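You operate a simulated robot arm through the tools that you are given. There is no shell and no other tool. Be economical: measure what you need, move in short steps, check, and stop when the job is done.

The job below is to be done with a simulated two-armed robot. You get a single attempt, and the scene is never put back.

TASK
Take the tea towel from the side table and lay it out flat on the worktop between fridge and oven.

It is judged by the outcome, as a careful person would: the job done as asked, and still so three seconds after it is handed in. It fails if anything else is knocked over, pushed out of place, dropped, spilled or broken. Flat cloth is picked up by pressing the open fingertips on it (5 to 10 N) and closing them slowly along it; thin cloth reads only 2 to 8 mm in the jaws.

THE ROBOT
Two 7-joint arms with two-finger parallel grippers on one trunk, on a base that drives. Base frame: it is fixed to the floor where the robot stands at the start and does not move with it; the origin is under the middle of the robot, x ahead of it, y to its left, z up; the surface under the hand at the start is at about z = 760. Units: mm, degrees, N and s.
The left shoulder is at the start at [20, 138, 1358], the right one opposite. With the tool pointing down near the work surface each hand reaches from about 100 to 360 mm from the robot's upright axis, wherever it stands, measured 20 degrees to its own side. Places, roughly: tea towel [500, -100, 800]; worktop between fridge and oven [600, -2200, 900]. Payload 1.57 kg a hand.
The tool frame of a hand sits at the grasp point between the pads (the TCP): z along the fingers, y along the line on which they close. The tips reach 30 mm beyond it. The gripper opens to 80 mm. The fingers are 17 mm wide and 12 mm thick; the gripper's body (40 by 82 mm) begins 80 mm behind the TCP.
Orientation is that of the tool frame in the base frame, as a unit quaternion [x, y, z, w]. With the fingers straight down and closing along the base's y, the tool's x points along the base's -x, its y along +y and its z along -z.

THE INTERFACE
- The arms move only by the tool move_arm. It takes "left_targets", "right_targets" or both (then of equal length, played together; a hand with none holds still); each is a list of rows, each an object of numbers (a shift or turn left out is 0, a gripper value left out holds the last): "gripper": the closure in counts, from 0 (fully open) to 255 (shut); "dx", "dy", "dz": the shift along the base's x, y, z in cm; "rx", "ry", "rz": the turn, a rotation vector about the base's x, y, z in degrees. In form: [{"gripper": .., "dx": .., "dy": .., "dz": .., "rx": .., "ry": .., "rz": ..}, ...]. A call has 1 to 12 rows; each row is the pose to reach, as a shift and turn from the pose commanded when the call began. Rows are played at 5 a second. More than 50 mm and 8.6 degrees between two rows, or a gripper value outside its range, and nothing of the call is played. A pose out of reach is approached as far as the arm can. The call stops where the force on the tool passes 40 N (or 10 N more than at its start, if that is more) or the arm is blocked; 0.2 s more then pass. Each finger travels about 45 mm/s and halts on what it meets, pressing with about 43 N; the grip force reading is that of the motor and also rises with nothing between the fingers. The clock runs only during rows and for 0.2 s after the last one: add rows that repeat a pose to give the fingers time. It gives the time, the measured TCP pose, the force on the tool (base axes), the opening and the grip force at its end, in the units of the frame above (readings bear some noise), with the torque about the TCP (base axes, N m) and any sound that the robot's microphone picked up, and new pictures: "views" is both (left out), scene, wrist or none (wrist: the cameras of the hands that moved).
- Cameras (640 x 400 px; columns grow to the right, rows downward): "scene" is now at [164.7, -7.2, 1203.3]; the picture's right is [-0.14, -0.99, 0.00], its down [-0.88, 0.12, -0.46] and it looks along [0.46, -0.06, -0.89] (base axes); focal length 214 px, centre (320, 200). "left" rides on the left gripper at [72, 7, -122] in its tool frame; the picture's right is [-0.09, 1.00, 0.00], its down [-0.84, -0.08, -0.54] and it looks along [-0.54, -0.05, 0.84] (tool axes); focal length 238 px, centre (320, 200). "right" rides on the right gripper at [72, -7, -122] in its tool frame; the picture's right is [0.09, 1.00, 0.00], its down [-0.84, 0.08, -0.54] and it looks along [-0.54, 0.05, 0.84] (tool axes); focal length 238 px, centre (320, 200).
- raise_lower(by): slides the trunk up (or, below 0, down) by that many mm; the arms and the scene camera ride with it, the base frame stays. It gives what a move gives, with no picture.
- steer(legs): drives the robot by 1 to 6 legs, each [ahead, left, turn to the left] in mm, mm and degrees, along the robot's own axes; the way and the turn of a leg run together, so that a leg with both is an arc; at most 1500 mm and 180 degrees a leg. The arms and the cameras ride along, it lands a little off, and it stops where it bumps. It gives what a move gives, and a new picture of the scene camera.
- turn_head(pan, tilt): turns the head with the scene camera to pan (to the left, within 60 degrees either way) and tilt (down, from -29 to 69), counted from straight ahead of the robot. It gives what a move gives, and a new picture of the scene camera.
- probe_pixels(camera, pixels): for up to 12 pixels [column, row] of the newest picture of that camera ("zoom" is the newest enlarged one), the place [x, y, z] in the base frame of the surface seen there, good to about 2 mm. It takes no simulated time.
- enlarge(camera, box): a new picture of the part [left, top, right, bottom] of that camera's present view, enlarged. It takes no simulated time.
- job_done(): hands the job in; it is judged then, once.

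Work in short steps. Measure before you move; look again where a grasp or a placing could have gone wrong, and mend it. You have 80 turns and 260 pictures in all, those below and enlarged ones among them. Open the grippers and draw the arms clear of the work before you hand the job in, unless the task says otherwise; then end with one line.

The tools are called after ">>>" as a command line: name --argument value ..., lists and objects as JSON in quotes. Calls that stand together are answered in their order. move_arm: Moves the arms, as the interface text tells. Its arguments: {"type":"object","properties":{"left_targets":{"type":"array","items":{"type":"object","properties":{"gripper":{"type":"number"},"dx":{"type":"number"},"dy":{"type":"number"},"dz":{"type":"number"},"rx":{"type":"number"},"ry":{"type":"number"},"rz":{"type":"number"}}}},"right_targets":{"type":"array","items":{"type":"object","properties":{"gripper":{"type":"number"},"dx":{"type":"number"},"dy":{"type":"number"},"dz":{"type":"number"},"rx":{"type":"number"},"ry":{"type":"number"},"rz":{"type":"number"}}}},"views":{"type":"string","enum":["both","scene","wrist","none"]}},"required":[]} The other tools are called the same way: raise_lower (by) slides the trunk up or down; steer (legs) drives the base; turn_head (pan, tilt) turns the head that bears the scene camera; probe_pixels (camera, pixels) gives the place of the surface under pixels of a picture; enlarge (camera, box) takes an enlarged picture of a part of a camera's view; job_done () hands the job in.

At the start:

```text
t: 0.0
left_tool_pos: [230.3, 112.2, 985.3]
left_tool_rot: [0.007, 0.998, 0.067, 0.0]
left_contact_force: [0.5, -0.2, 0.3]
left_wrist_torque: [0.03, -0.04, -0.01]
left_opening: 79.9
left_gripper_force: 0.0
right_tool_pos: [251.9, -154.6, 990.5]
right_tool_rot: [-0.001, 1.0, 0.0, 0.0]
right_contact_force: [0.7, 0.6, 0.5]
right_wrist_torque: [-0.02, 0.02, 0.04]
right_opening: 79.8
right_gripper_force: 0.0
trunk travel left (down, up): [-733.0, 507.0]
robot x, y, heading: [-2.1, 1.1, 0.2]
head pan, tilt: [-8.0, 62.5]
```

scene: 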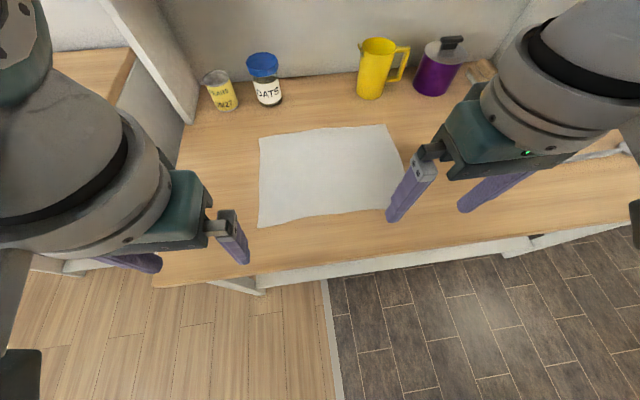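
right: 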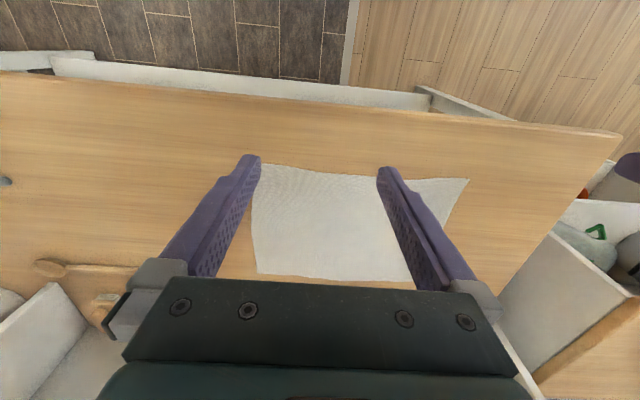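
left: 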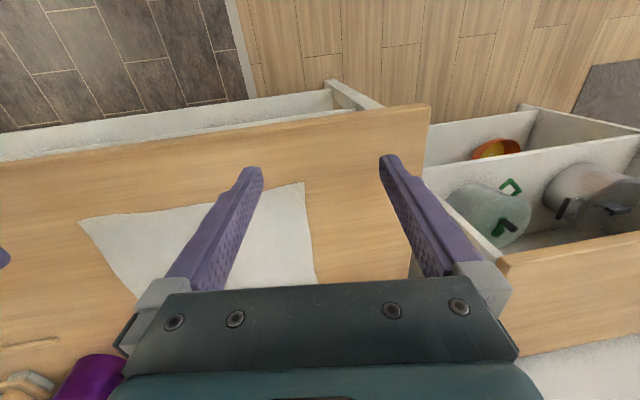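

The towel lies flat on the table, with corners near (259,137), (387,125), (258,228) and (405,205) in the scene picture. I'll measure it and the objects around it.

>>> probe_pixels --camera "scene" --pixels '[[261, 139], [386, 127], [260, 226], [384, 208], [402, 170], [325, 217], [325, 175], [300, 265], [225, 100], [266, 100], [375, 95], [432, 90]]'

>>> probe_pixels --camera "right" --pixels '[[258, 166], [465, 181], [256, 271], [408, 280], [330, 174], [445, 220], [330, 276], [330, 220]]'

```text
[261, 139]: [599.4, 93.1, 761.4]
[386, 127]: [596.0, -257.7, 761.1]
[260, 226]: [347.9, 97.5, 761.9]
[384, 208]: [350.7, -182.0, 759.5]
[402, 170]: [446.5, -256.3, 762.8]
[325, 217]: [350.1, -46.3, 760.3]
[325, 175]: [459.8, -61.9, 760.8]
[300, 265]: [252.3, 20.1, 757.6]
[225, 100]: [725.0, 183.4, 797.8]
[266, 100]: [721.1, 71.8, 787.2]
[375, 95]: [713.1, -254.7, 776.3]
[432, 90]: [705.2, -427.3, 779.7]
```

```text
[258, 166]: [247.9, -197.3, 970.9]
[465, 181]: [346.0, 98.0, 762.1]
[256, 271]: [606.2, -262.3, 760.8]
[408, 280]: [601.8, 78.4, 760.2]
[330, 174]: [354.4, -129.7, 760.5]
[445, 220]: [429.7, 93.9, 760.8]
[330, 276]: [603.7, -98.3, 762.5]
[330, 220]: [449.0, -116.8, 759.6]
```

The towel is about 260 mm deep (x 345–605) and 358 mm wide (y −260–98), at z 760. Before planning the lay I'll look right toward the worktop.

>>> turn_head --pan -60 --tilt 20

```text
t: 1.2
left_tool_pos: [231.5, 115.0, 984.6]
left_tool_rot: [0.007, 0.997, 0.073, -0.001]
left_contact_force: [-0.2, 0.4, -0.4]
left_wrist_torque: [-0.04, -0.01, -0.02]
left_opening: 80.1
left_gripper_force: 0.0
right_tool_pos: [252.7, -154.4, 991.1]
right_tool_rot: [0.0, 1.0, 0.0, 0.001]
right_contact_force: [-0.1, -0.1, 0.0]
right_wrist_torque: [0.02, 0.02, -0.03]
right_opening: 80.1
right_gripper_force: 0.0
trunk travel left (down, up): [-733.0, 507.0]
robot x, y, heading: [0.1, 4.0, -0.1]
head pan, tilt: [-60.0, 20.0]
```

scene: 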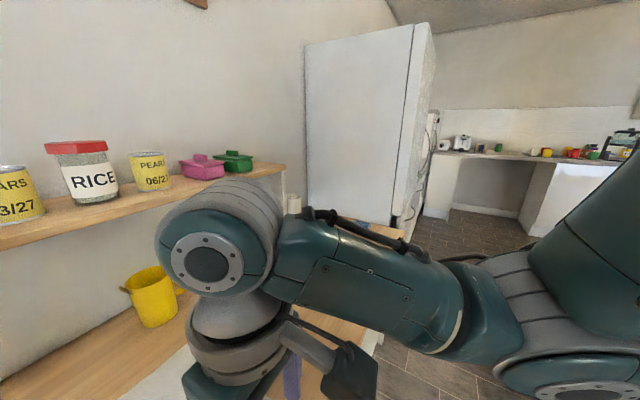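

The worktop is hidden behind the fridge, so I'll scout it while carrying. First I'll centre on the towel by driving a little ahead and to the right, then look down again.

>>> steer --legs '[[70, -85, 0]]'

>>> turn_head --pan 0 --tilt 60

```text
t: 2.4
left_tool_pos: [301.8, 31.0, 985.0]
left_tool_rot: [0.007, 0.997, 0.073, 0.0]
left_contact_force: [-0.6, -0.4, 0.3]
left_wrist_torque: [0.02, 0.0, 0.02]
left_opening: 79.7
left_gripper_force: 0.1
right_tool_pos: [323.1, -239.7, 990.3]
right_tool_rot: [0.0, 1.0, 0.0, 0.0]
right_contact_force: [0.5, 0.2, -0.1]
right_wrist_torque: [-0.01, 0.0, -0.01]
right_opening: 80.1
right_gripper_force: 0.1
trunk travel left (down, up): [-733.0, 507.0]
robot x, y, heading: [70.1, -82.4, -0.1]
head pan, tilt: [-60.0, 20.0]
```

scene: 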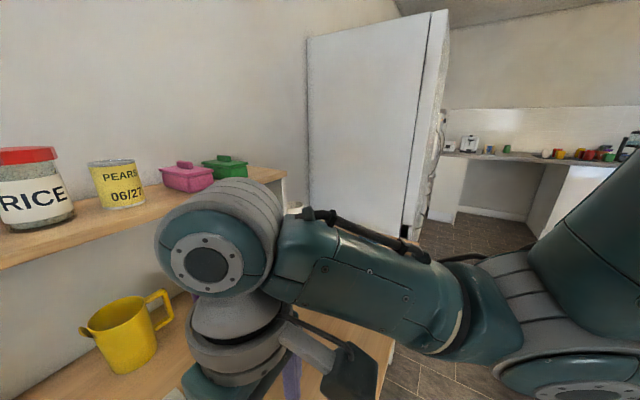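

```text
t: 3.7
left_tool_pos: [301.0, 32.5, 983.8]
left_tool_rot: [0.007, 0.997, 0.074, -0.001]
left_contact_force: [0.5, -0.4, 0.2]
left_wrist_torque: [0.03, 0.02, 0.0]
left_opening: 79.9
left_gripper_force: 0.1
right_tool_pos: [322.9, -238.0, 990.8]
right_tool_rot: [0.0, 1.0, 0.001, 0.0]
right_contact_force: [-0.9, -0.1, 0.0]
right_wrist_torque: [0.02, -0.03, 0.0]
right_opening: 80.2
right_gripper_force: 0.0
trunk travel left (down, up): [-733.0, 507.0]
robot x, y, heading: [72.3, -84.4, -0.2]
head pan, tilt: [0.0, 60.0]
```

scene: 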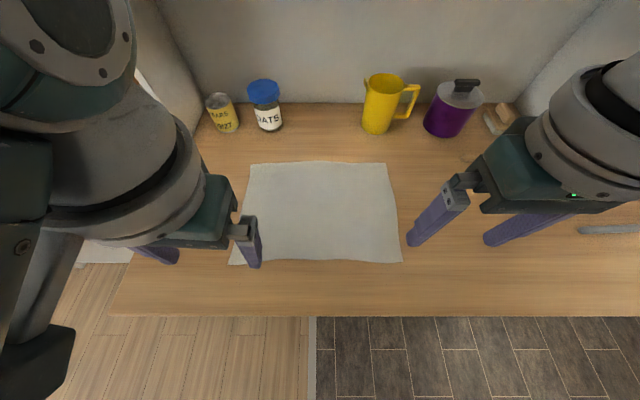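

The robot is centred on the towel. I'll half-close both grippers (about 40 mm), straighten the left hand and bring both hands above the near corners at about TCP z 815.

>>> move_arm --left_targets '[{"gripper": 128, "dx": 2, "dy": 1, "dz": -3, "rx": -4}, {"gripper": 128, "dx": 4, "dy": 2, "dz": -6.5, "rx": -8.5}, {"gripper": 128, "dx": 6.7, "dy": 3, "dz": -10, "rx": -8.5}, {"gripper": 128, "dx": 6.7, "dy": 3, "dz": -14, "rx": -8.5}, {"gripper": 128, "dx": 6.7, "dy": 3, "dz": -16.9, "rx": -8.5}, {"gripper": 128, "dx": 6.7, "dy": 3, "dz": -16.9, "rx": -8.5}]' --right_targets '[{"gripper": 128, "dx": 2, "dy": 0.5, "dz": -3}, {"gripper": 128, "dx": 4.5, "dy": 1.3, "dz": -6.5}, {"gripper": 128, "dx": 4.5, "dy": 1.3, "dz": -10}, {"gripper": 128, "dx": 4.5, "dy": 1.3, "dz": -14}, {"gripper": 128, "dx": 4.5, "dy": 1.3, "dz": -17.5}, {"gripper": 128, "dx": 4.5, "dy": 1.3, "dz": -17.5}]'

```text
t: 5.1
left_tool_pos: [368.7, 59.7, 814.9]
left_tool_rot: [0.006, 1.0, -0.002, 0.001]
left_contact_force: [0.6, 0.5, 0.1]
left_wrist_torque: [0.0, 0.02, 0.01]
left_opening: 39.5
left_gripper_force: 0.0
right_tool_pos: [368.3, -224.7, 818.6]
right_tool_rot: [0.0, 1.0, 0.0, 0.0]
right_contact_force: [0.2, -0.3, -0.4]
right_wrist_torque: [0.03, -0.02, 0.01]
right_opening: 39.6
right_gripper_force: 0.1
trunk travel left (down, up): [-733.0, 507.0]
robot x, y, heading: [73.8, -86.7, 0.2]
head pan, tilt: [0.0, 60.0]
```

scene: 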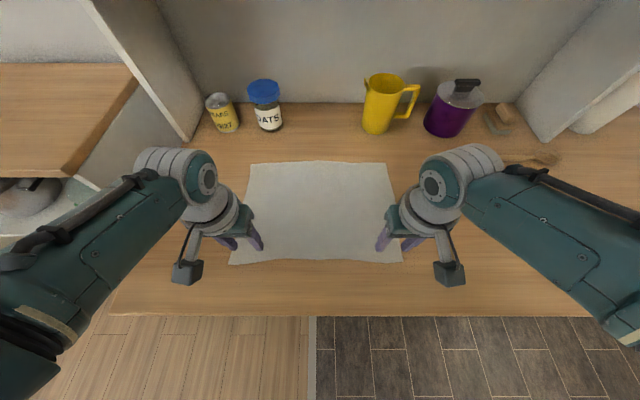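
right: 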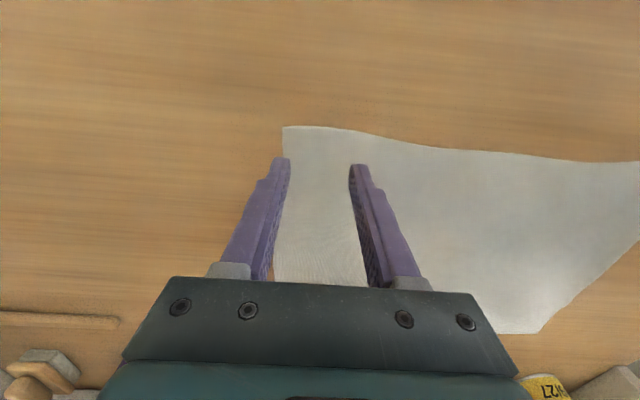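
left: 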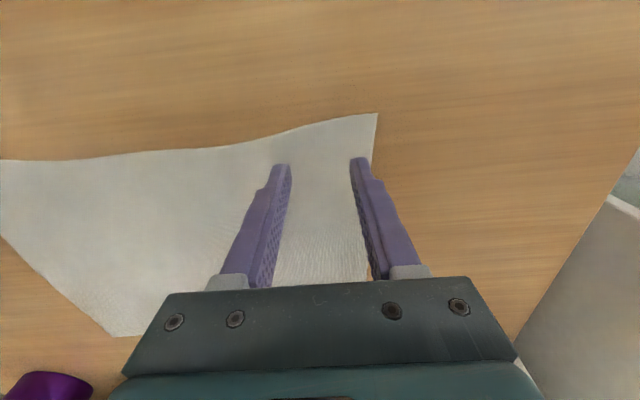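

Both outer fingers look close to the side hems. I'll probe the near corners in each wrist picture.

>>> probe_pixels --camera "right" --pixels '[[286, 130], [320, 130], [400, 143], [284, 158], [277, 270]]'

>>> probe_pixels --camera "left" --pixels '[[374, 117], [310, 132], [240, 147], [370, 150]]'

```text
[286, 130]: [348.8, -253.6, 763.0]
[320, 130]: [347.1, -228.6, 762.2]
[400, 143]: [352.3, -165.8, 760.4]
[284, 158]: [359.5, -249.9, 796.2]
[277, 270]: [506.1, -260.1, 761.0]
```

```text
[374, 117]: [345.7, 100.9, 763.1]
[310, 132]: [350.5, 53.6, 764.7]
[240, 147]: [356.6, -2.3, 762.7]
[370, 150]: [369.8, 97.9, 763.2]
```

The outer fingers sit right at the hems, so I'll shift both hands inward and lower them in steps toward contact at TCP z about 791.

>>> move_arm --left_targets '[{"dy": -0.5, "dz": -1.0}, {"dy": -0.5, "dz": -1.9}, {"dy": -0.5, "dz": -2.3}, {"dy": -0.5, "dz": -2.3}]' --right_targets '[{"dy": 0.8, "dz": -1.3}, {"dy": 0.8, "dz": -2.3}, {"dy": 0.8, "dz": -2.7}, {"dy": 0.8, "dz": -2.7}]' --views "none"

```text
t: 6.1
left_tool_pos: [368.6, 54.0, 792.3]
left_tool_rot: [0.007, 1.0, -0.001, 0.0]
left_contact_force: [0.4, 0.8, 0.4]
left_wrist_torque: [0.0, 0.0, 0.0]
left_opening: 39.9
left_gripper_force: 0.0
right_tool_pos: [367.9, -218.2, 790.7]
right_tool_rot: [-0.001, 1.0, 0.0, 0.0]
right_contact_force: [-7.7, 0.1, 34.0]
right_wrist_torque: [-0.38, 0.31, -0.09]
right_opening: 40.0
right_gripper_force: 0.0
trunk travel left (down, up): [-733.0, 507.0]
robot x, y, heading: [71.3, -84.0, -0.3]
head pan, tilt: [0.0, 60.0]
```

The right hand presses with 34 N and the left is still just clear. I'll raise the right slightly and lower the left.

>>> move_arm --left_targets '[{"dz": -0.1}, {"dz": -0.2}, {"dz": -0.2}]' --right_targets '[{"dz": 0.1}, {"dz": 0.15}, {"dz": 0.15}]' --views "none"

```text
t: 6.9
left_tool_pos: [367.9, 55.0, 791.8]
left_tool_rot: [0.007, 1.0, -0.001, 0.001]
left_contact_force: [-0.7, -1.3, 2.2]
left_wrist_torque: [0.02, 0.03, 0.02]
left_opening: 39.8
left_gripper_force: 0.0
right_tool_pos: [367.1, -218.6, 791.9]
right_tool_rot: [0.0, 1.0, 0.0, 0.0]
right_contact_force: [-4.0, 1.1, 19.2]
right_wrist_torque: [-0.14, 0.17, -0.05]
right_opening: 39.7
right_gripper_force: 0.1
trunk travel left (down, up): [-733.0, 507.0]
robot x, y, heading: [73.4, -86.0, 0.1]
head pan, tilt: [0.0, 60.0]
```

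About 10 N per mm. I'll trim both hands to about 8 N before closing.

>>> move_arm --left_targets '[{"dz": -0.06}, {"dz": -0.06}]' --right_targets '[{"dz": 0.1}, {"dz": 0.1}]' --views "none"

```text
t: 7.5
left_tool_pos: [368.4, 55.9, 791.5]
left_tool_rot: [0.007, 1.0, -0.002, 0.001]
left_contact_force: [-5.8, -1.2, 25.0]
left_wrist_torque: [0.26, 0.19, 0.06]
left_opening: 39.5
left_gripper_force: 0.1
right_tool_pos: [368.1, -216.9, 792.1]
right_tool_rot: [0.0, 1.0, 0.0, 0.0]
right_contact_force: [-0.7, 0.2, 1.4]
right_wrist_torque: [-0.04, 0.01, 0.04]
right_opening: 39.8
right_gripper_force: 0.1
trunk travel left (down, up): [-733.0, 507.0]
robot x, y, heading: [75.2, -82.2, 0.1]
head pan, tilt: [0.0, 60.0]
```

>>> move_arm --left_targets '[{"dz": 0.04}, {"dz": 0.04}]' --right_targets '[{"dz": -0.05}, {"dz": -0.05}]' --views "none"

```text
t: 8.1
left_tool_pos: [370.0, 56.7, 791.7]
left_tool_rot: [0.007, 1.0, -0.002, 0.001]
left_contact_force: [-1.1, -1.6, 14.7]
left_wrist_torque: [0.14, 0.1, 0.02]
left_opening: 39.9
left_gripper_force: 0.0
right_tool_pos: [367.6, -217.7, 791.6]
right_tool_rot: [0.0, 1.0, 0.0, 0.0]
right_contact_force: [-0.2, -0.3, 1.5]
right_wrist_torque: [0.0, 0.01, 0.02]
right_opening: 40.1
right_gripper_force: 0.0
trunk travel left (down, up): [-733.0, 507.0]
robot x, y, heading: [71.4, -85.0, -0.1]
head pan, tilt: [0.0, 60.0]
```

Left is at about 15 N and right about 1.5 N. I'll make a small trim and then close slowly in the same call.

>>> move_arm --left_targets '[{"dz": 0.03, "gripper": 128}, {"dz": 0.03, "gripper": 138}, {"dz": 0.03, "gripper": 150}, {"dz": 0.03, "gripper": 162}, {"dz": 0.03, "gripper": 174}, {"dz": 0.03, "gripper": 186}, {"dz": 0.03, "gripper": 198}, {"dz": 0.03, "gripper": 212}, {"dz": 0.03, "gripper": 226}, {"dz": 0.03, "gripper": 240}, {"dz": 0.03, "gripper": 255}, {"dz": 0.03, "gripper": 255}]' --right_targets '[{"dz": -0.05, "gripper": 128}, {"dz": -0.05, "gripper": 138}, {"dz": -0.05, "gripper": 150}, {"dz": -0.05, "gripper": 162}, {"dz": -0.05, "gripper": 174}, {"dz": -0.05, "gripper": 186}, {"dz": -0.05, "gripper": 198}, {"dz": -0.05, "gripper": 212}, {"dz": -0.05, "gripper": 226}, {"dz": -0.05, "gripper": 240}, {"dz": -0.05, "gripper": 255}, {"dz": -0.05, "gripper": 255}]'

```text
t: 10.7
left_tool_pos: [369.8, 55.7, 792.2]
left_tool_rot: [0.007, 1.0, -0.002, 0.001]
left_contact_force: [-0.1, -9.4, 0.6]
left_wrist_torque: [-0.31, -0.05, 0.01]
left_opening: 6.7
left_gripper_force: 27.0
right_tool_pos: [368.3, -216.1, 791.2]
right_tool_rot: [0.001, 1.0, 0.001, 0.002]
right_contact_force: [-0.9, 11.5, 12.2]
right_wrist_torque: [0.32, 0.04, -0.02]
right_opening: 2.1
right_gripper_force: 23.4
trunk travel left (down, up): [-733.0, 507.0]
robot x, y, heading: [69.3, -82.7, 0.0]
head pan, tilt: [0.0, 60.0]
```

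scene: 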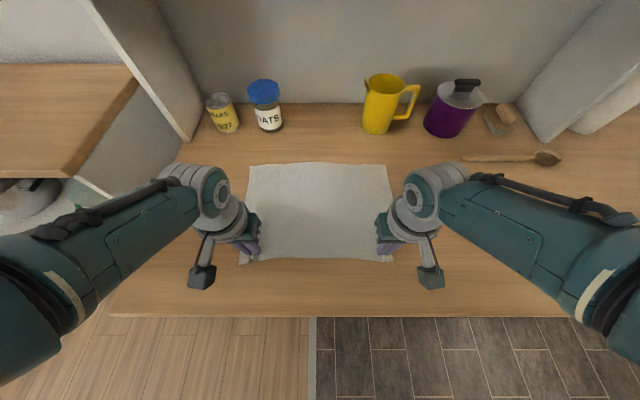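
right: 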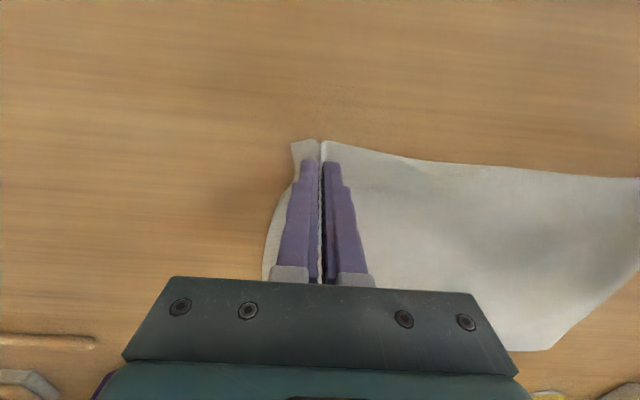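
left: 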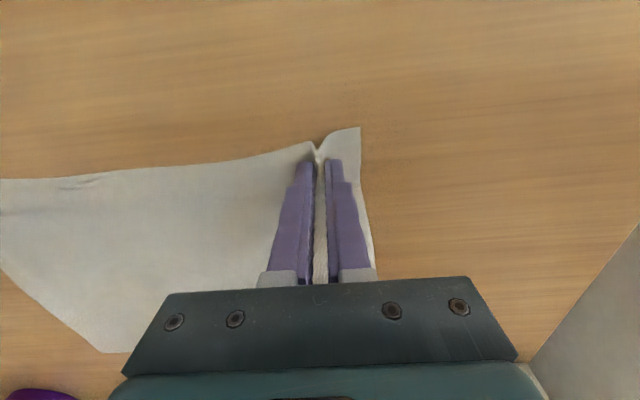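

Both jaws hold a fold (6.7 and 2.1 mm). I'll ease the sideways tension and lift 8 cm to test the grip.

>>> move_arm --left_targets '[{"dy": -0.3, "dz": 1}, {"dy": -0.5, "dz": 3}, {"dy": -0.5, "dz": 5.5}, {"dy": -0.5, "dz": 8}, {"dy": -0.5, "dz": 8}]' --right_targets '[{"dy": 0.3, "dz": 1}, {"dy": 0.5, "dz": 3}, {"dy": 0.5, "dz": 5.5}, {"dy": 0.5, "dz": 8}, {"dy": 0.5, "dz": 8}]'

```text
t: 11.9
left_tool_pos: [368.0, 50.4, 870.1]
left_tool_rot: [0.007, 1.0, -0.002, -0.001]
left_contact_force: [0.8, -1.7, 0.2]
left_wrist_torque: [-0.06, 0.0, 0.0]
left_opening: 6.2
left_gripper_force: 25.9
right_tool_pos: [367.5, -214.0, 870.2]
right_tool_rot: [0.0, 1.0, -0.001, 0.0]
right_contact_force: [0.0, 2.5, -0.3]
right_wrist_torque: [0.09, -0.02, 0.01]
right_opening: 1.8
right_gripper_force: 23.8
trunk travel left (down, up): [-733.0, 507.0]
robot x, y, heading: [69.4, -83.8, 0.1]
head pan, tilt: [0.0, 60.0]
```

scene: 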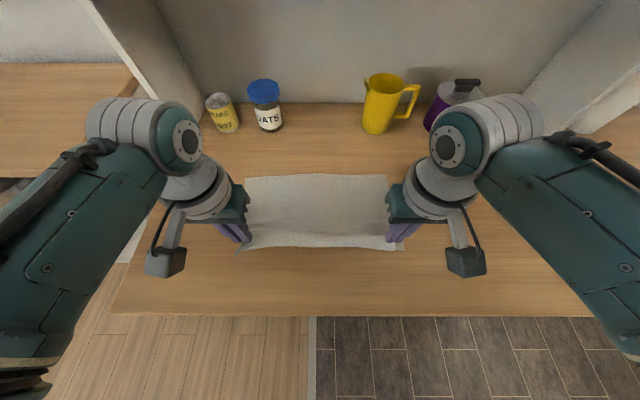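
right: 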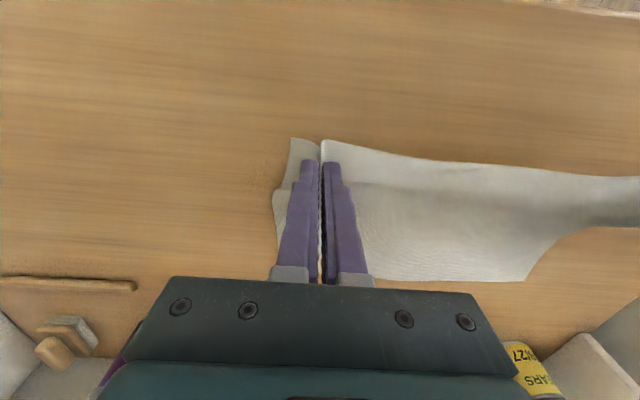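
left: 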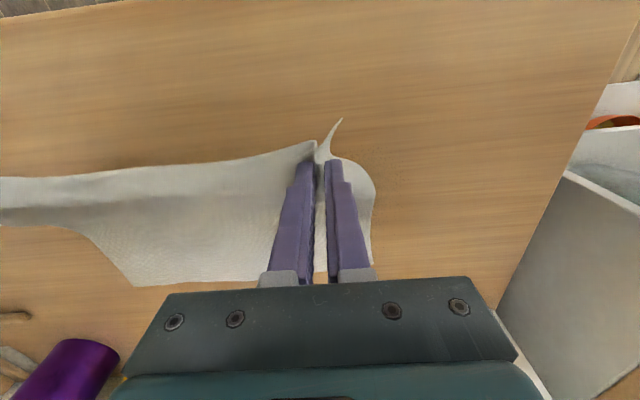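

Both corners are firmly held. I'll raise the trunk so the towel hangs clear of the table, then back away.

>>> raise_lower --by 250

>>> steer --legs '[[-600, 0, 0]]'

>>> turn_head --pan -60 --tilt 20

```text
t: 14.5
left_tool_pos: [367.7, 51.5, 1120.9]
left_tool_rot: [0.007, 1.0, -0.001, 0.0]
left_contact_force: [-1.1, -3.2, -0.3]
left_wrist_torque: [-0.05, -0.03, -0.01]
left_opening: 6.0
left_gripper_force: 26.1
right_tool_pos: [368.4, -212.9, 1121.2]
right_tool_rot: [0.001, 1.0, 0.0, 0.0]
right_contact_force: [-0.6, 1.8, 1.0]
right_wrist_torque: [0.07, -0.02, 0.01]
right_opening: 2.0
right_gripper_force: 23.1
trunk travel left (down, up): [-983.0, 257.0]
robot x, y, heading: [67.4, -85.4, 0.1]
head pan, tilt: [0.0, 60.0]
```

```text
t: 17.9
left_tool_pos: [-232.9, 49.8, 1120.1]
left_tool_rot: [0.013, 1.0, -0.003, -0.001]
left_contact_force: [-0.1, -1.7, 0.0]
left_wrist_torque: [-0.09, -0.03, 0.01]
left_opening: 5.8
left_gripper_force: 25.8
right_tool_pos: [-235.0, -213.7, 1120.0]
right_tool_rot: [0.004, 1.0, 0.0, -0.001]
right_contact_force: [-0.2, 2.4, -0.8]
right_wrist_torque: [0.05, 0.0, -0.01]
right_opening: 2.3
right_gripper_force: 23.3
trunk travel left (down, up): [-983.0, 257.0]
robot x, y, heading: [-530.5, -81.3, -0.6]
head pan, tilt: [0.0, 60.0]
```

scene: 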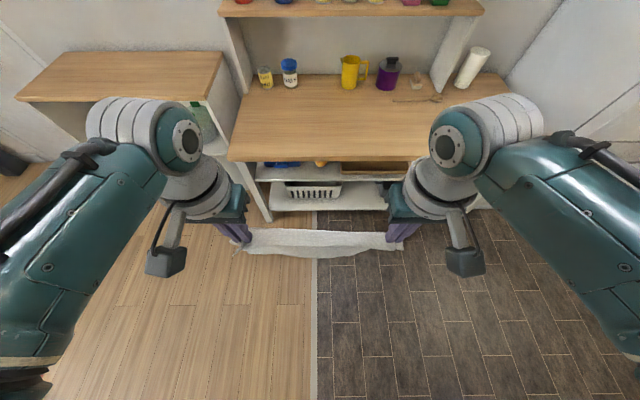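

```text
t: 19.2
left_tool_pos: [-233.2, 51.0, 1119.8]
left_tool_rot: [0.011, 1.0, -0.002, 0.0]
left_contact_force: [0.0, -2.3, -0.1]
left_wrist_torque: [-0.03, 0.02, 0.02]
left_opening: 6.0
left_gripper_force: 25.4
right_tool_pos: [-234.6, -214.4, 1121.0]
right_tool_rot: [0.005, 1.0, 0.0, 0.0]
right_contact_force: [-0.4, 2.1, -0.8]
right_wrist_torque: [0.02, 0.0, 0.0]
right_opening: 2.0
right_gripper_force: 23.5
trunk travel left (down, up): [-983.0, 257.0]
robot x, y, heading: [-533.1, -81.8, -0.6]
head pan, tilt: [-60.0, 20.0]
```

scene: 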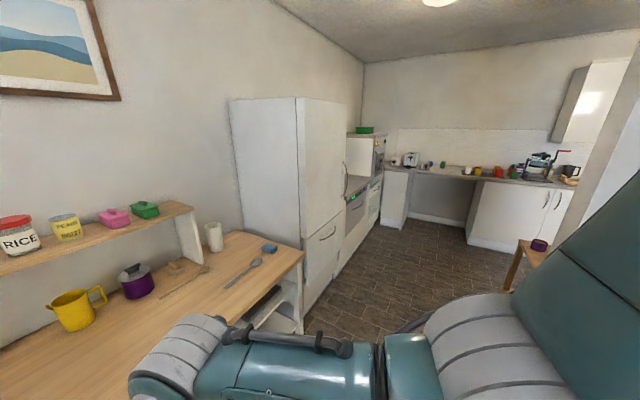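

The worktop lies between the fridge and the tall oven, and there's a small stool or table at lower right near (535,250). I'll measure the fridge, worktop and stool for the drive path.

>>> probe_pixels --camera "scene" --pixels '[[303, 230], [318, 210], [345, 178], [362, 187], [345, 260], [375, 200], [372, 140], [540, 245], [515, 255], [405, 200], [520, 235], [302, 300]]'

>>> enlarge --camera "scene" --box '[300, 100, 460, 260]'

```text
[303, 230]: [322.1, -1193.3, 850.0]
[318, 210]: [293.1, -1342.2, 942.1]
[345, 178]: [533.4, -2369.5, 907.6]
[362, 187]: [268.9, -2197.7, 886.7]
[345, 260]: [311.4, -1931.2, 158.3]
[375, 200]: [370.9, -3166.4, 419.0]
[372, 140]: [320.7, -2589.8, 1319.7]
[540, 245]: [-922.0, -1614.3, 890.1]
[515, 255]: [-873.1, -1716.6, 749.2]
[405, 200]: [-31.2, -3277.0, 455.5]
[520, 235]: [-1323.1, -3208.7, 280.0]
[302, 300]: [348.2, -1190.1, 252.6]
```

```text
2.50 times, centred on (380, 180) of scene
```

zoom: 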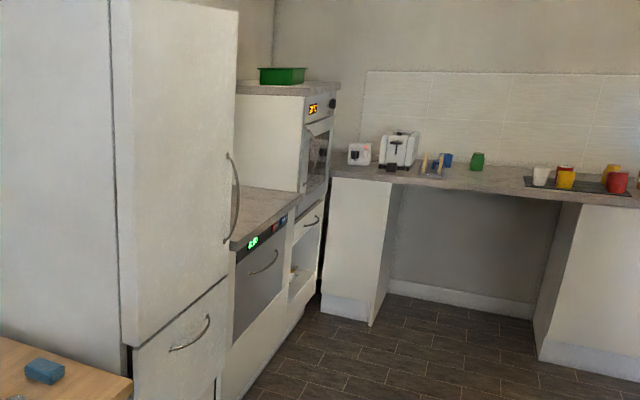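

The worktop spans roughly y −1850 to −2550 at z ~900, with its front edge at x ~270. The stool's near edge is at x ~−870. I'll drive along x ≈ −330, which clears both, and look from there.

>>> steer --legs '[[200, 0, 0.6], [0, -1050, 0], [0, -1050, 0]]'

>>> turn_head --pan 0 --tilt 30

```text
t: 30.9
left_tool_pos: [-45.1, -2055.9, 1119.5]
left_tool_rot: [0.003, 1.0, -0.002, 0.0]
left_contact_force: [0.9, -1.1, 0.2]
left_wrist_torque: [-0.06, -0.02, 0.03]
left_opening: 5.9
left_gripper_force: 25.9
right_tool_pos: [-42.9, -2319.4, 1121.3]
right_tool_rot: [-0.004, 1.0, -0.001, 0.0]
right_contact_force: [-0.2, 2.2, 0.0]
right_wrist_torque: [0.05, -0.02, -0.02]
right_opening: 2.2
right_gripper_force: 23.4
trunk travel left (down, up): [-983.0, 257.0]
robot x, y, heading: [-340.4, -2197.1, 0.3]
head pan, tilt: [-60.0, 20.0]
```

scene: 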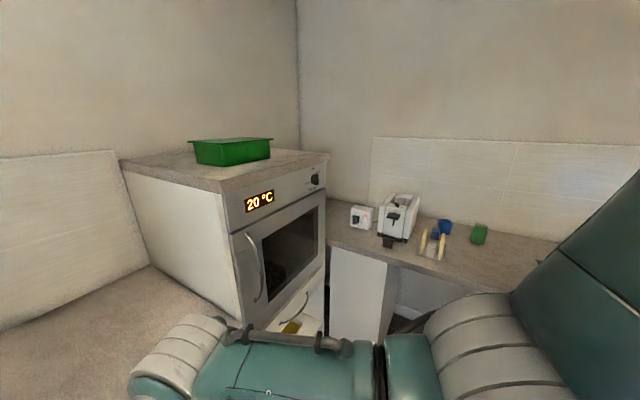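

```text
t: 32.2
left_tool_pos: [-44.8, -2055.8, 1119.9]
left_tool_rot: [0.004, 1.0, -0.002, 0.0]
left_contact_force: [-0.1, -1.4, 0.4]
left_wrist_torque: [-0.04, 0.03, 0.01]
left_opening: 5.9
left_gripper_force: 26.4
right_tool_pos: [-42.3, -2320.4, 1119.3]
right_tool_rot: [-0.004, 1.0, -0.001, 0.0]
right_contact_force: [0.4, 1.7, -0.7]
right_wrist_torque: [0.05, 0.04, 0.0]
right_opening: 2.0
right_gripper_force: 23.8
trunk travel left (down, up): [-983.0, 257.0]
robot x, y, heading: [-342.8, -2197.8, 0.3]
head pan, tilt: [0.0, 30.0]
```

scene: 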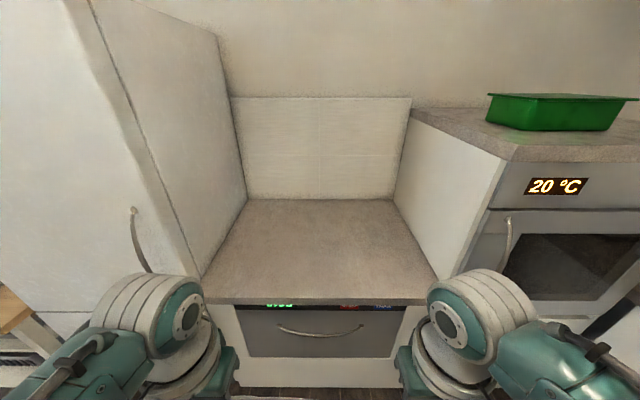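

The worktop is clear and empty. I'll probe its corners and the walls beside it.

>>> probe_pixels --camera "scene" --pixels '[[206, 296], [434, 296], [320, 296], [320, 250], [248, 204], [392, 204], [320, 205], [215, 250], [215, 200], [440, 200], [512, 165], [136, 225]]'

```text
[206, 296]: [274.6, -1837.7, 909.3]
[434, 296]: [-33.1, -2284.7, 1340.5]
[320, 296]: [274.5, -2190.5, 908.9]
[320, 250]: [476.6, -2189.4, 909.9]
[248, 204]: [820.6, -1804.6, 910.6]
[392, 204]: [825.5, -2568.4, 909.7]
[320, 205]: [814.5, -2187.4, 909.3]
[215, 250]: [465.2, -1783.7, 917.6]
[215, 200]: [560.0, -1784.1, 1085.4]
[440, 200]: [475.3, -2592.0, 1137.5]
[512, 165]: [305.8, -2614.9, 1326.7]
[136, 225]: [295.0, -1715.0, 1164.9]
```

The worktop is x 270–830, y −1785 to −2590, z 909. I'll raise the trunk so the hem clears it and look down to check the arm widths before driving in.

>>> raise_lower --by 110

>>> turn_head --pan 0 --tilt 50

```text
t: 33.6
left_tool_pos: [-45.0, -2056.2, 1229.4]
left_tool_rot: [0.003, 1.0, -0.002, 0.0]
left_contact_force: [-0.3, -1.4, -0.8]
left_wrist_torque: [-0.06, 0.03, -0.01]
left_opening: 6.2
left_gripper_force: 26.1
right_tool_pos: [-42.2, -2319.1, 1231.5]
right_tool_rot: [-0.004, 1.0, -0.001, 0.001]
right_contact_force: [0.3, 1.8, -0.4]
right_wrist_torque: [0.05, -0.01, 0.01]
right_opening: 2.0
right_gripper_force: 23.5
trunk travel left (down, up): [-1093.0, 147.0]
robot x, y, heading: [-341.8, -2192.4, 0.4]
head pan, tilt: [0.0, 30.0]
```

```text
t: 34.4
left_tool_pos: [-44.2, -2056.8, 1231.2]
left_tool_rot: [0.004, 1.0, -0.002, 0.0]
left_contact_force: [0.0, -1.4, 0.8]
left_wrist_torque: [-0.05, 0.01, -0.01]
left_opening: 5.8
left_gripper_force: 25.8
right_tool_pos: [-41.5, -2320.4, 1230.1]
right_tool_rot: [-0.004, 1.0, 0.0, -0.001]
right_contact_force: [-0.6, 2.1, 0.0]
right_wrist_torque: [0.05, -0.03, 0.0]
right_opening: 2.0
right_gripper_force: 23.2
trunk travel left (down, up): [-1093.0, 147.0]
robot x, y, heading: [-342.3, -2194.8, 0.1]
head pan, tilt: [0.0, 50.0]
```

scene: 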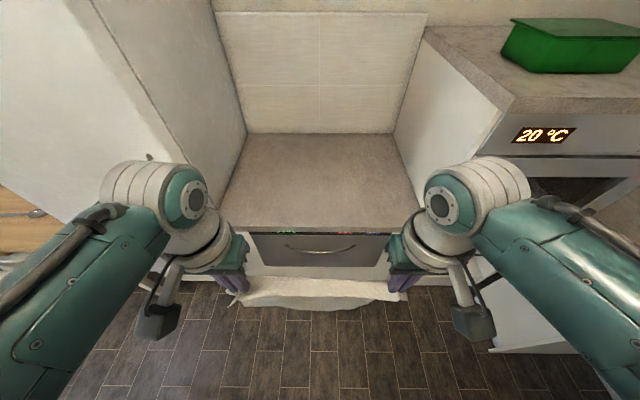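

>>> probe_pixels --camera "scene" --pixels '[[108, 195], [90, 215], [60, 270], [12, 370], [525, 190], [545, 210], [590, 270], [632, 370], [290, 305], [340, 306], [120, 165], [160, 330]]'

>>> enlarge --camera "left" --box '[0, 0, 640, 400]'

```text
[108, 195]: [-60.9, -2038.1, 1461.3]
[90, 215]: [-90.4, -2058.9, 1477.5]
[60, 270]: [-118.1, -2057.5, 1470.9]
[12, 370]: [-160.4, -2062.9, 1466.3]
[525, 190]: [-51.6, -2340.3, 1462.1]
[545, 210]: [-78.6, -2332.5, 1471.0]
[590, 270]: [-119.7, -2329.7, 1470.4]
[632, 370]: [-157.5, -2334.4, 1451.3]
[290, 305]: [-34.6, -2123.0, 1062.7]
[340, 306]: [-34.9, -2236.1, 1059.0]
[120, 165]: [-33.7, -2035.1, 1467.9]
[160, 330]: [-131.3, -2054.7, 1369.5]
```

```text
1.00 times, centred on (320, 200) of left (not enlarged: the box is as wide or as high as the picture)
```

zoom: 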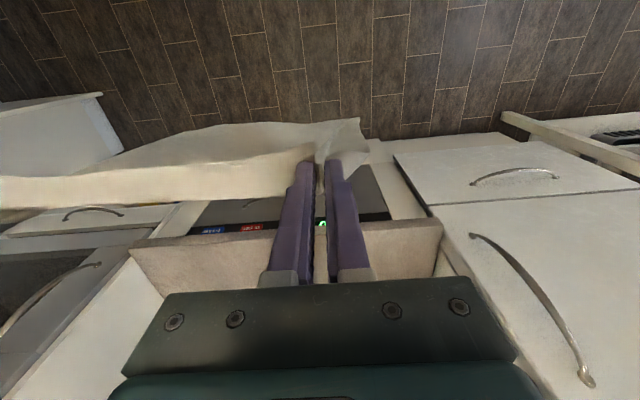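

The arms are narrow (y −2035 to −2340), so they fit the gap. Before closing in I'll test how far the arms can extend forward in free space.

>>> move_arm --left_targets '[{"dx": 4}, {"dx": 8}, {"dx": 12}, {"dx": 16}, {"dx": 20}, {"dx": 20}]' --right_targets '[{"dx": 4}, {"dx": 8}, {"dx": 12}, {"dx": 16}, {"dx": 20}, {"dx": 20}]' --views "scene"

```text
t: 35.8
left_tool_pos: [63.4, -2050.6, 1258.7]
left_tool_rot: [0.004, 1.0, -0.002, 0.0]
left_contact_force: [-0.6, -10.3, -0.5]
left_wrist_torque: [-0.34, -0.02, -0.03]
left_opening: 6.5
left_gripper_force: 25.7
left hand out of reach, approached as far as the arm can: row 3, 4, 5, 6
right_tool_pos: [63.2, -2323.2, 1260.3]
right_tool_rot: [-0.004, 1.0, 0.001, 0.0]
right_contact_force: [0.1, 10.6, -0.8]
right_wrist_torque: [0.33, -0.02, 0.02]
right_opening: 2.4
right_gripper_force: 23.6
right hand out of reach, approached as far as the arm can: row 3, 4, 5, 6
trunk travel left (down, up): [-1093.0, 147.0]
robot x, y, heading: [-336.6, -2192.1, 0.4]
head pan, tilt: [0.0, 50.0]
```

scene: 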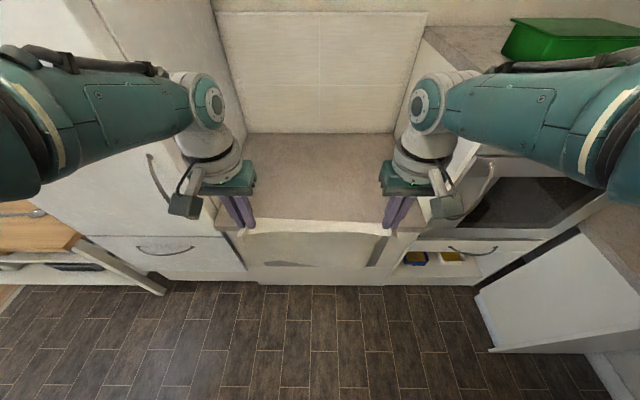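

With the tool vertical the arms reach about 400 mm ahead, and the elbows spread. I'll return to the compact pose and drive the base closer, since the hem hangs above the worktop.

>>> move_arm --left_targets '[{"dx": -5}, {"dx": -9}, {"dx": -13}, {"dx": -17}, {"dx": -20}, {"dx": -20}]' --right_targets '[{"dx": -5}, {"dx": -9}, {"dx": -13}, {"dx": -17}, {"dx": -20}, {"dx": -20}]' --views "none"

>>> steer --legs '[[250, 0, 0]]'

```text
t: 37.2
left_tool_pos: [-135.8, -2048.9, 1260.0]
left_tool_rot: [0.004, 1.0, -0.003, -0.001]
left_contact_force: [1.3, -13.8, 0.3]
left_wrist_torque: [-0.41, -0.03, -0.03]
left_opening: 6.7
left_gripper_force: 25.8
right_tool_pos: [-135.2, -2323.1, 1262.1]
right_tool_rot: [-0.004, 1.0, 0.002, 0.0]
right_contact_force: [-0.6, 14.1, -0.1]
right_wrist_torque: [0.44, -0.02, 0.06]
right_opening: 2.4
right_gripper_force: 23.6
trunk travel left (down, up): [-1093.0, 147.0]
robot x, y, heading: [-339.1, -2190.7, 0.3]
head pan, tilt: [0.0, 50.0]
```

```text
t: 39.0
left_tool_pos: [110.8, -2047.1, 1260.5]
left_tool_rot: [0.004, 1.0, -0.003, 0.0]
left_contact_force: [-0.5, -13.8, 0.4]
left_wrist_torque: [-0.43, -0.02, -0.01]
left_opening: 6.7
left_gripper_force: 26.4
right_tool_pos: [109.2, -2320.5, 1261.3]
right_tool_rot: [-0.003, 1.0, 0.002, 0.0]
right_contact_force: [-0.3, 13.3, -0.8]
right_wrist_torque: [0.41, 0.01, 0.02]
right_opening: 2.3
right_gripper_force: 23.3
trunk travel left (down, up): [-1093.0, 147.0]
robot x, y, heading: [-97.6, -2191.5, 0.8]
head pan, tilt: [0.0, 50.0]
```

scene: 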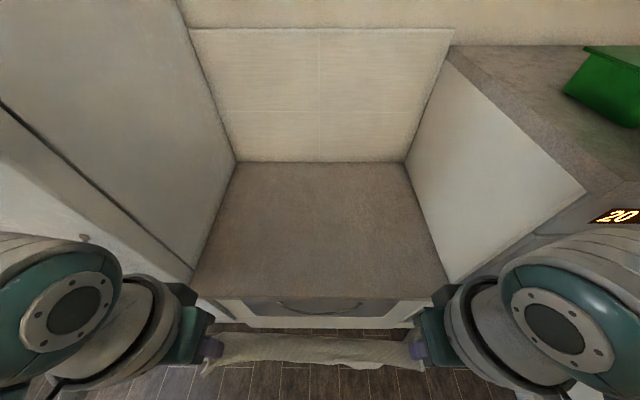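

The cloth is a bit taut (14 N), so I'll bring the hands 5 mm closer each and continue forward.

>>> move_arm --left_targets '[{"dy": -0.5}, {"dy": -0.5}]' --right_targets '[{"dy": 0.5}, {"dy": 0.5}]' --views "none"

>>> steer --legs '[[90, 0, -0.8]]'

```text
t: 39.6
left_tool_pos: [110.5, -2052.3, 1260.3]
left_tool_rot: [0.005, 1.0, -0.003, 0.0]
left_contact_force: [0.0, -1.8, -0.7]
left_wrist_torque: [-0.09, -0.02, 0.0]
left_opening: 6.0
left_gripper_force: 25.5
right_tool_pos: [109.8, -2316.1, 1261.7]
right_tool_rot: [-0.004, 1.0, 0.001, 0.0]
right_contact_force: [0.0, 1.6, 0.5]
right_wrist_torque: [0.06, 0.03, 0.02]
right_opening: 2.5
right_gripper_force: 23.6
trunk travel left (down, up): [-1093.0, 147.0]
robot x, y, heading: [-95.4, -2188.4, 0.4]
head pan, tilt: [0.0, 50.0]
```

```text
t: 40.7
left_tool_pos: [204.2, -2054.1, 1260.2]
left_tool_rot: [0.01, 1.0, -0.003, -0.001]
left_contact_force: [-0.7, -1.5, -0.9]
left_wrist_torque: [-0.05, -0.03, 0.01]
left_opening: 5.8
left_gripper_force: 25.8
right_tool_pos: [200.9, -2319.6, 1262.3]
right_tool_rot: [0.002, 1.0, 0.001, 0.0]
right_contact_force: [0.0, 1.0, -0.3]
right_wrist_torque: [0.06, -0.06, 0.03]
right_opening: 2.0
right_gripper_force: 23.9
trunk travel left (down, up): [-1093.0, 147.0]
robot x, y, heading: [-5.0, -2190.0, -0.4]
head pan, tilt: [0.0, 50.0]
```

scene: 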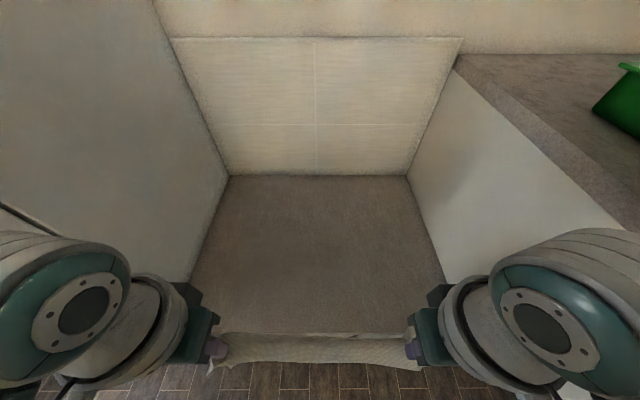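

No bump at x ≈ −5. I'll creep forward a further 60 mm.

>>> steer --legs '[[60, 0, 0.4]]'

```text
t: 41.7
left_tool_pos: [261.9, -2053.2, 1260.9]
left_tool_rot: [0.007, 1.0, -0.003, 0.001]
left_contact_force: [0.7, -1.6, -0.5]
left_wrist_torque: [-0.04, 0.01, -0.02]
left_opening: 6.2
left_gripper_force: 25.4
right_tool_pos: [261.4, -2318.1, 1260.5]
right_tool_rot: [-0.002, 1.0, 0.001, -0.001]
right_contact_force: [0.9, 2.0, 0.2]
right_wrist_torque: [0.03, -0.01, 0.01]
right_opening: 2.1
right_gripper_force: 23.8
trunk travel left (down, up): [-1093.0, 147.0]
robot x, y, heading: [55.2, -2193.1, 0.4]
head pan, tilt: [0.0, 50.0]
```

scene: 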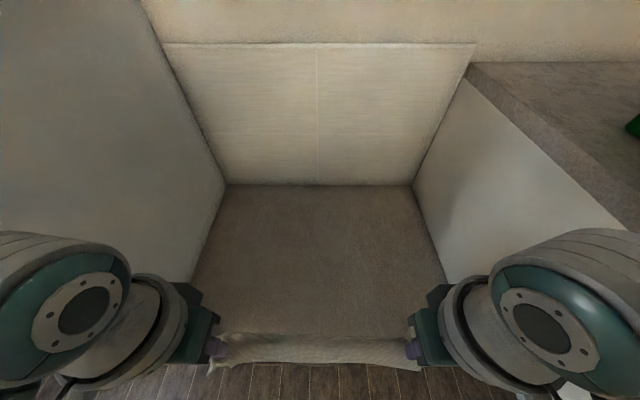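

Still free. I'll try 40 mm more; closer means less stretch for the arms.

>>> steer --legs '[[40, 0, -0.3]]'

```text
t: 42.6
left_tool_pos: [303.7, -2055.2, 1261.0]
left_tool_rot: [0.01, 1.0, -0.002, 0.0]
left_contact_force: [-0.4, -1.4, 0.5]
left_wrist_torque: [-0.06, -0.01, -0.04]
left_opening: 6.2
left_gripper_force: 26.4
right_tool_pos: [300.5, -2318.6, 1260.3]
right_tool_rot: [0.002, 1.0, 0.001, 0.0]
right_contact_force: [0.1, 1.3, -0.2]
right_wrist_torque: [0.06, 0.0, 0.0]
right_opening: 2.3
right_gripper_force: 23.4
trunk travel left (down, up): [-1093.0, 147.0]
robot x, y, heading: [96.4, -2192.2, -0.2]
head pan, tilt: [0.0, 50.0]
```

scene: 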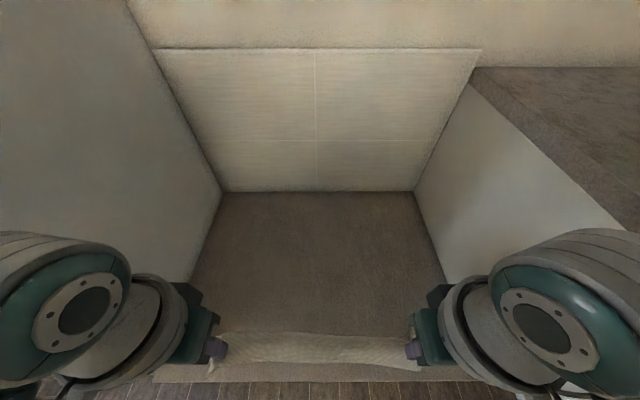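

Robot at x ≈ 96, hands at x ≈ 300 and the hem above the worktop. I'll extend the hands forward while pitching the fingers forward (ry −56), so the hem can land far back.

>>> move_arm --left_targets '[{"dx": 3, "dz": 0.5, "ry": -7}, {"dx": 6, "dz": 1, "ry": -14}, {"dx": 9.5, "dz": 2, "ry": -21}, {"dx": 13, "dz": 3, "ry": -28}, {"dx": 16, "dz": 4, "ry": -35}, {"dx": 19, "dz": 5.5, "ry": -42}, {"dx": 22.5, "dz": 7, "ry": -49}, {"dx": 26, "dz": 8, "ry": -56}, {"dx": 26, "dz": 8, "ry": -56}]' --right_targets '[{"dx": 3, "dz": 0.5, "ry": -7}, {"dx": 6, "dz": 1, "ry": -14}, {"dx": 9.5, "dz": 2, "ry": -21}, {"dx": 13, "dz": 3, "ry": -28}, {"dx": 16, "dz": 4, "ry": -35}, {"dx": 19, "dz": 5.5, "ry": -42}, {"dx": 22.5, "dz": 7, "ry": -49}, {"dx": 26, "dz": 8, "ry": -56}, {"dx": 26, "dz": 8, "ry": -56}]'

```text
t: 44.6
left_tool_pos: [561.7, -2058.1, 1342.8]
left_tool_rot: [0.009, 0.882, 0.002, 0.47]
left_contact_force: [-0.3, -0.3, 0.0]
left_wrist_torque: [-0.01, -0.01, 0.01]
left_opening: 5.9
left_gripper_force: 26.0
right_tool_pos: [560.0, -2317.5, 1343.2]
right_tool_rot: [0.001, 0.883, 0.001, 0.469]
right_contact_force: [-0.2, -0.5, 0.6]
right_wrist_torque: [0.02, 0.01, 0.0]
right_opening: 1.8
right_gripper_force: 23.8
trunk travel left (down, up): [-1093.0, 147.0]
robot x, y, heading: [95.0, -2193.6, -0.3]
head pan, tilt: [0.0, 50.0]
```

scene: 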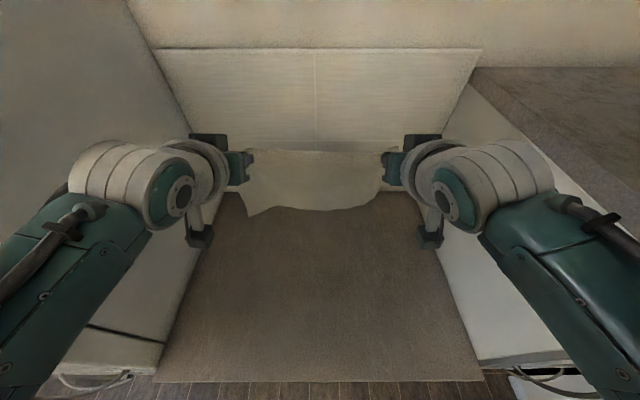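
right: 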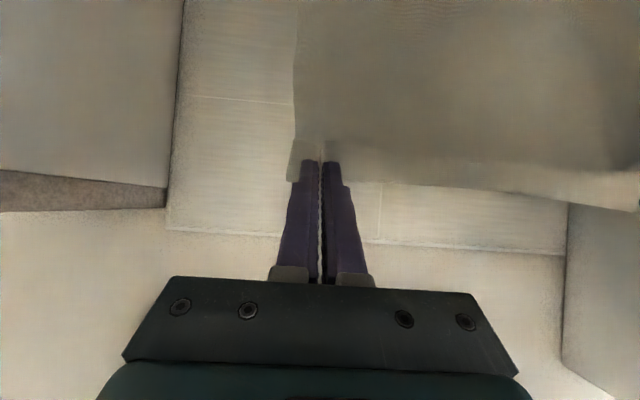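
left: 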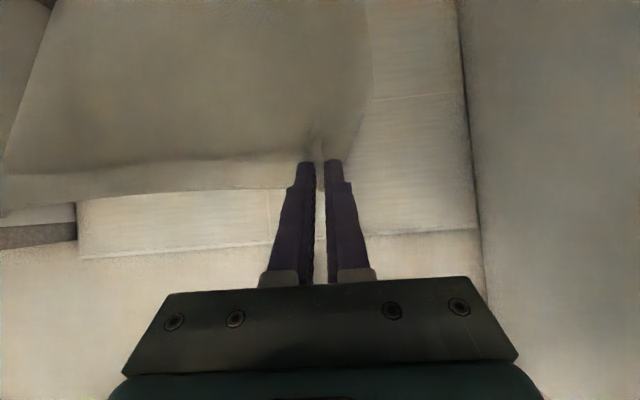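

The reach works well: hands at x ≈ 560 and the cloth hanging straight. I'll measure the hem.

>>> probe_pixels --camera "scene" --pixels '[[252, 212], [290, 204], [330, 206], [372, 196], [320, 155], [320, 180], [20, 280], [70, 200], [600, 300]]'

```text
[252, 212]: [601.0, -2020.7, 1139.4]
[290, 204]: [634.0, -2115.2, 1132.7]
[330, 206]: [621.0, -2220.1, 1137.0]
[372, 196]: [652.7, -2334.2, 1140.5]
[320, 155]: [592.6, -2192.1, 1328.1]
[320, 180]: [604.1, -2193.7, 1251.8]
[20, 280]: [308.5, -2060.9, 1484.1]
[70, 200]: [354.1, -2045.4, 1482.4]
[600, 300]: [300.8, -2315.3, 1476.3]
```

The hem is at z ≈ 1137. I'll lower the trunk by 212 so it hovers about 15 mm above the worktop, then begin the lay.

>>> raise_lower --by -212

>>> turn_head --pan 0 --tilt 52

```text
t: 46.8
left_tool_pos: [561.2, -2057.0, 1130.1]
left_tool_rot: [0.009, 0.883, 0.003, 0.47]
left_contact_force: [0.3, -0.5, -0.1]
left_wrist_torque: [0.01, 0.01, -0.02]
left_opening: 5.9
left_gripper_force: 25.6
right_tool_pos: [558.4, -2318.6, 1130.5]
right_tool_rot: [0.001, 0.884, 0.002, 0.468]
right_contact_force: [0.1, 0.9, 0.6]
right_wrist_torque: [-0.04, 0.03, -0.05]
right_opening: 2.1
right_gripper_force: 23.5
trunk travel left (down, up): [-881.0, 359.0]
robot x, y, heading: [95.4, -2193.1, -0.1]
head pan, tilt: [0.0, 50.0]
```

```text
t: 47.5
left_tool_pos: [562.1, -2056.8, 1130.3]
left_tool_rot: [0.01, 0.883, 0.001, 0.469]
left_contact_force: [0.3, -0.3, -0.4]
left_wrist_torque: [0.01, -0.03, -0.02]
left_opening: 5.7
left_gripper_force: 25.6
right_tool_pos: [559.4, -2318.0, 1131.7]
right_tool_rot: [0.001, 0.883, 0.002, 0.47]
right_contact_force: [-0.5, 1.4, 0.0]
right_wrist_torque: [-0.04, 0.04, -0.01]
right_opening: 2.1
right_gripper_force: 24.0
trunk travel left (down, up): [-881.0, 359.0]
robot x, y, heading: [93.1, -2193.6, -0.3]
head pan, tilt: [0.0, 52.0]
```

scene: 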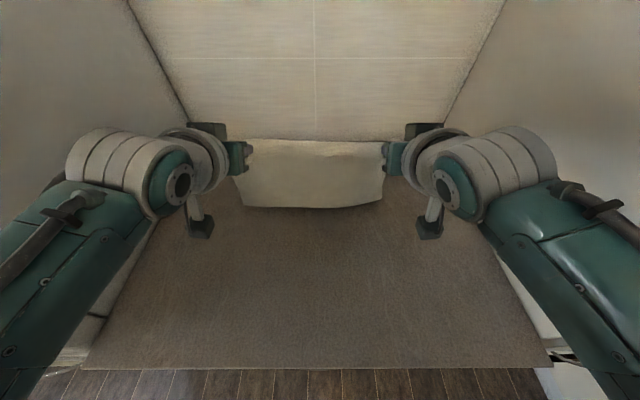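

>>> probe_pixels --camera "scene" --pixels '[[250, 200], [310, 204], [378, 200], [310, 215], [310, 180]]'

```text
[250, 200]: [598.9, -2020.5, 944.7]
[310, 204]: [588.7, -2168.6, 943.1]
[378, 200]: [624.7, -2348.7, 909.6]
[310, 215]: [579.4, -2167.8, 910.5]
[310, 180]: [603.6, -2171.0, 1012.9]
```

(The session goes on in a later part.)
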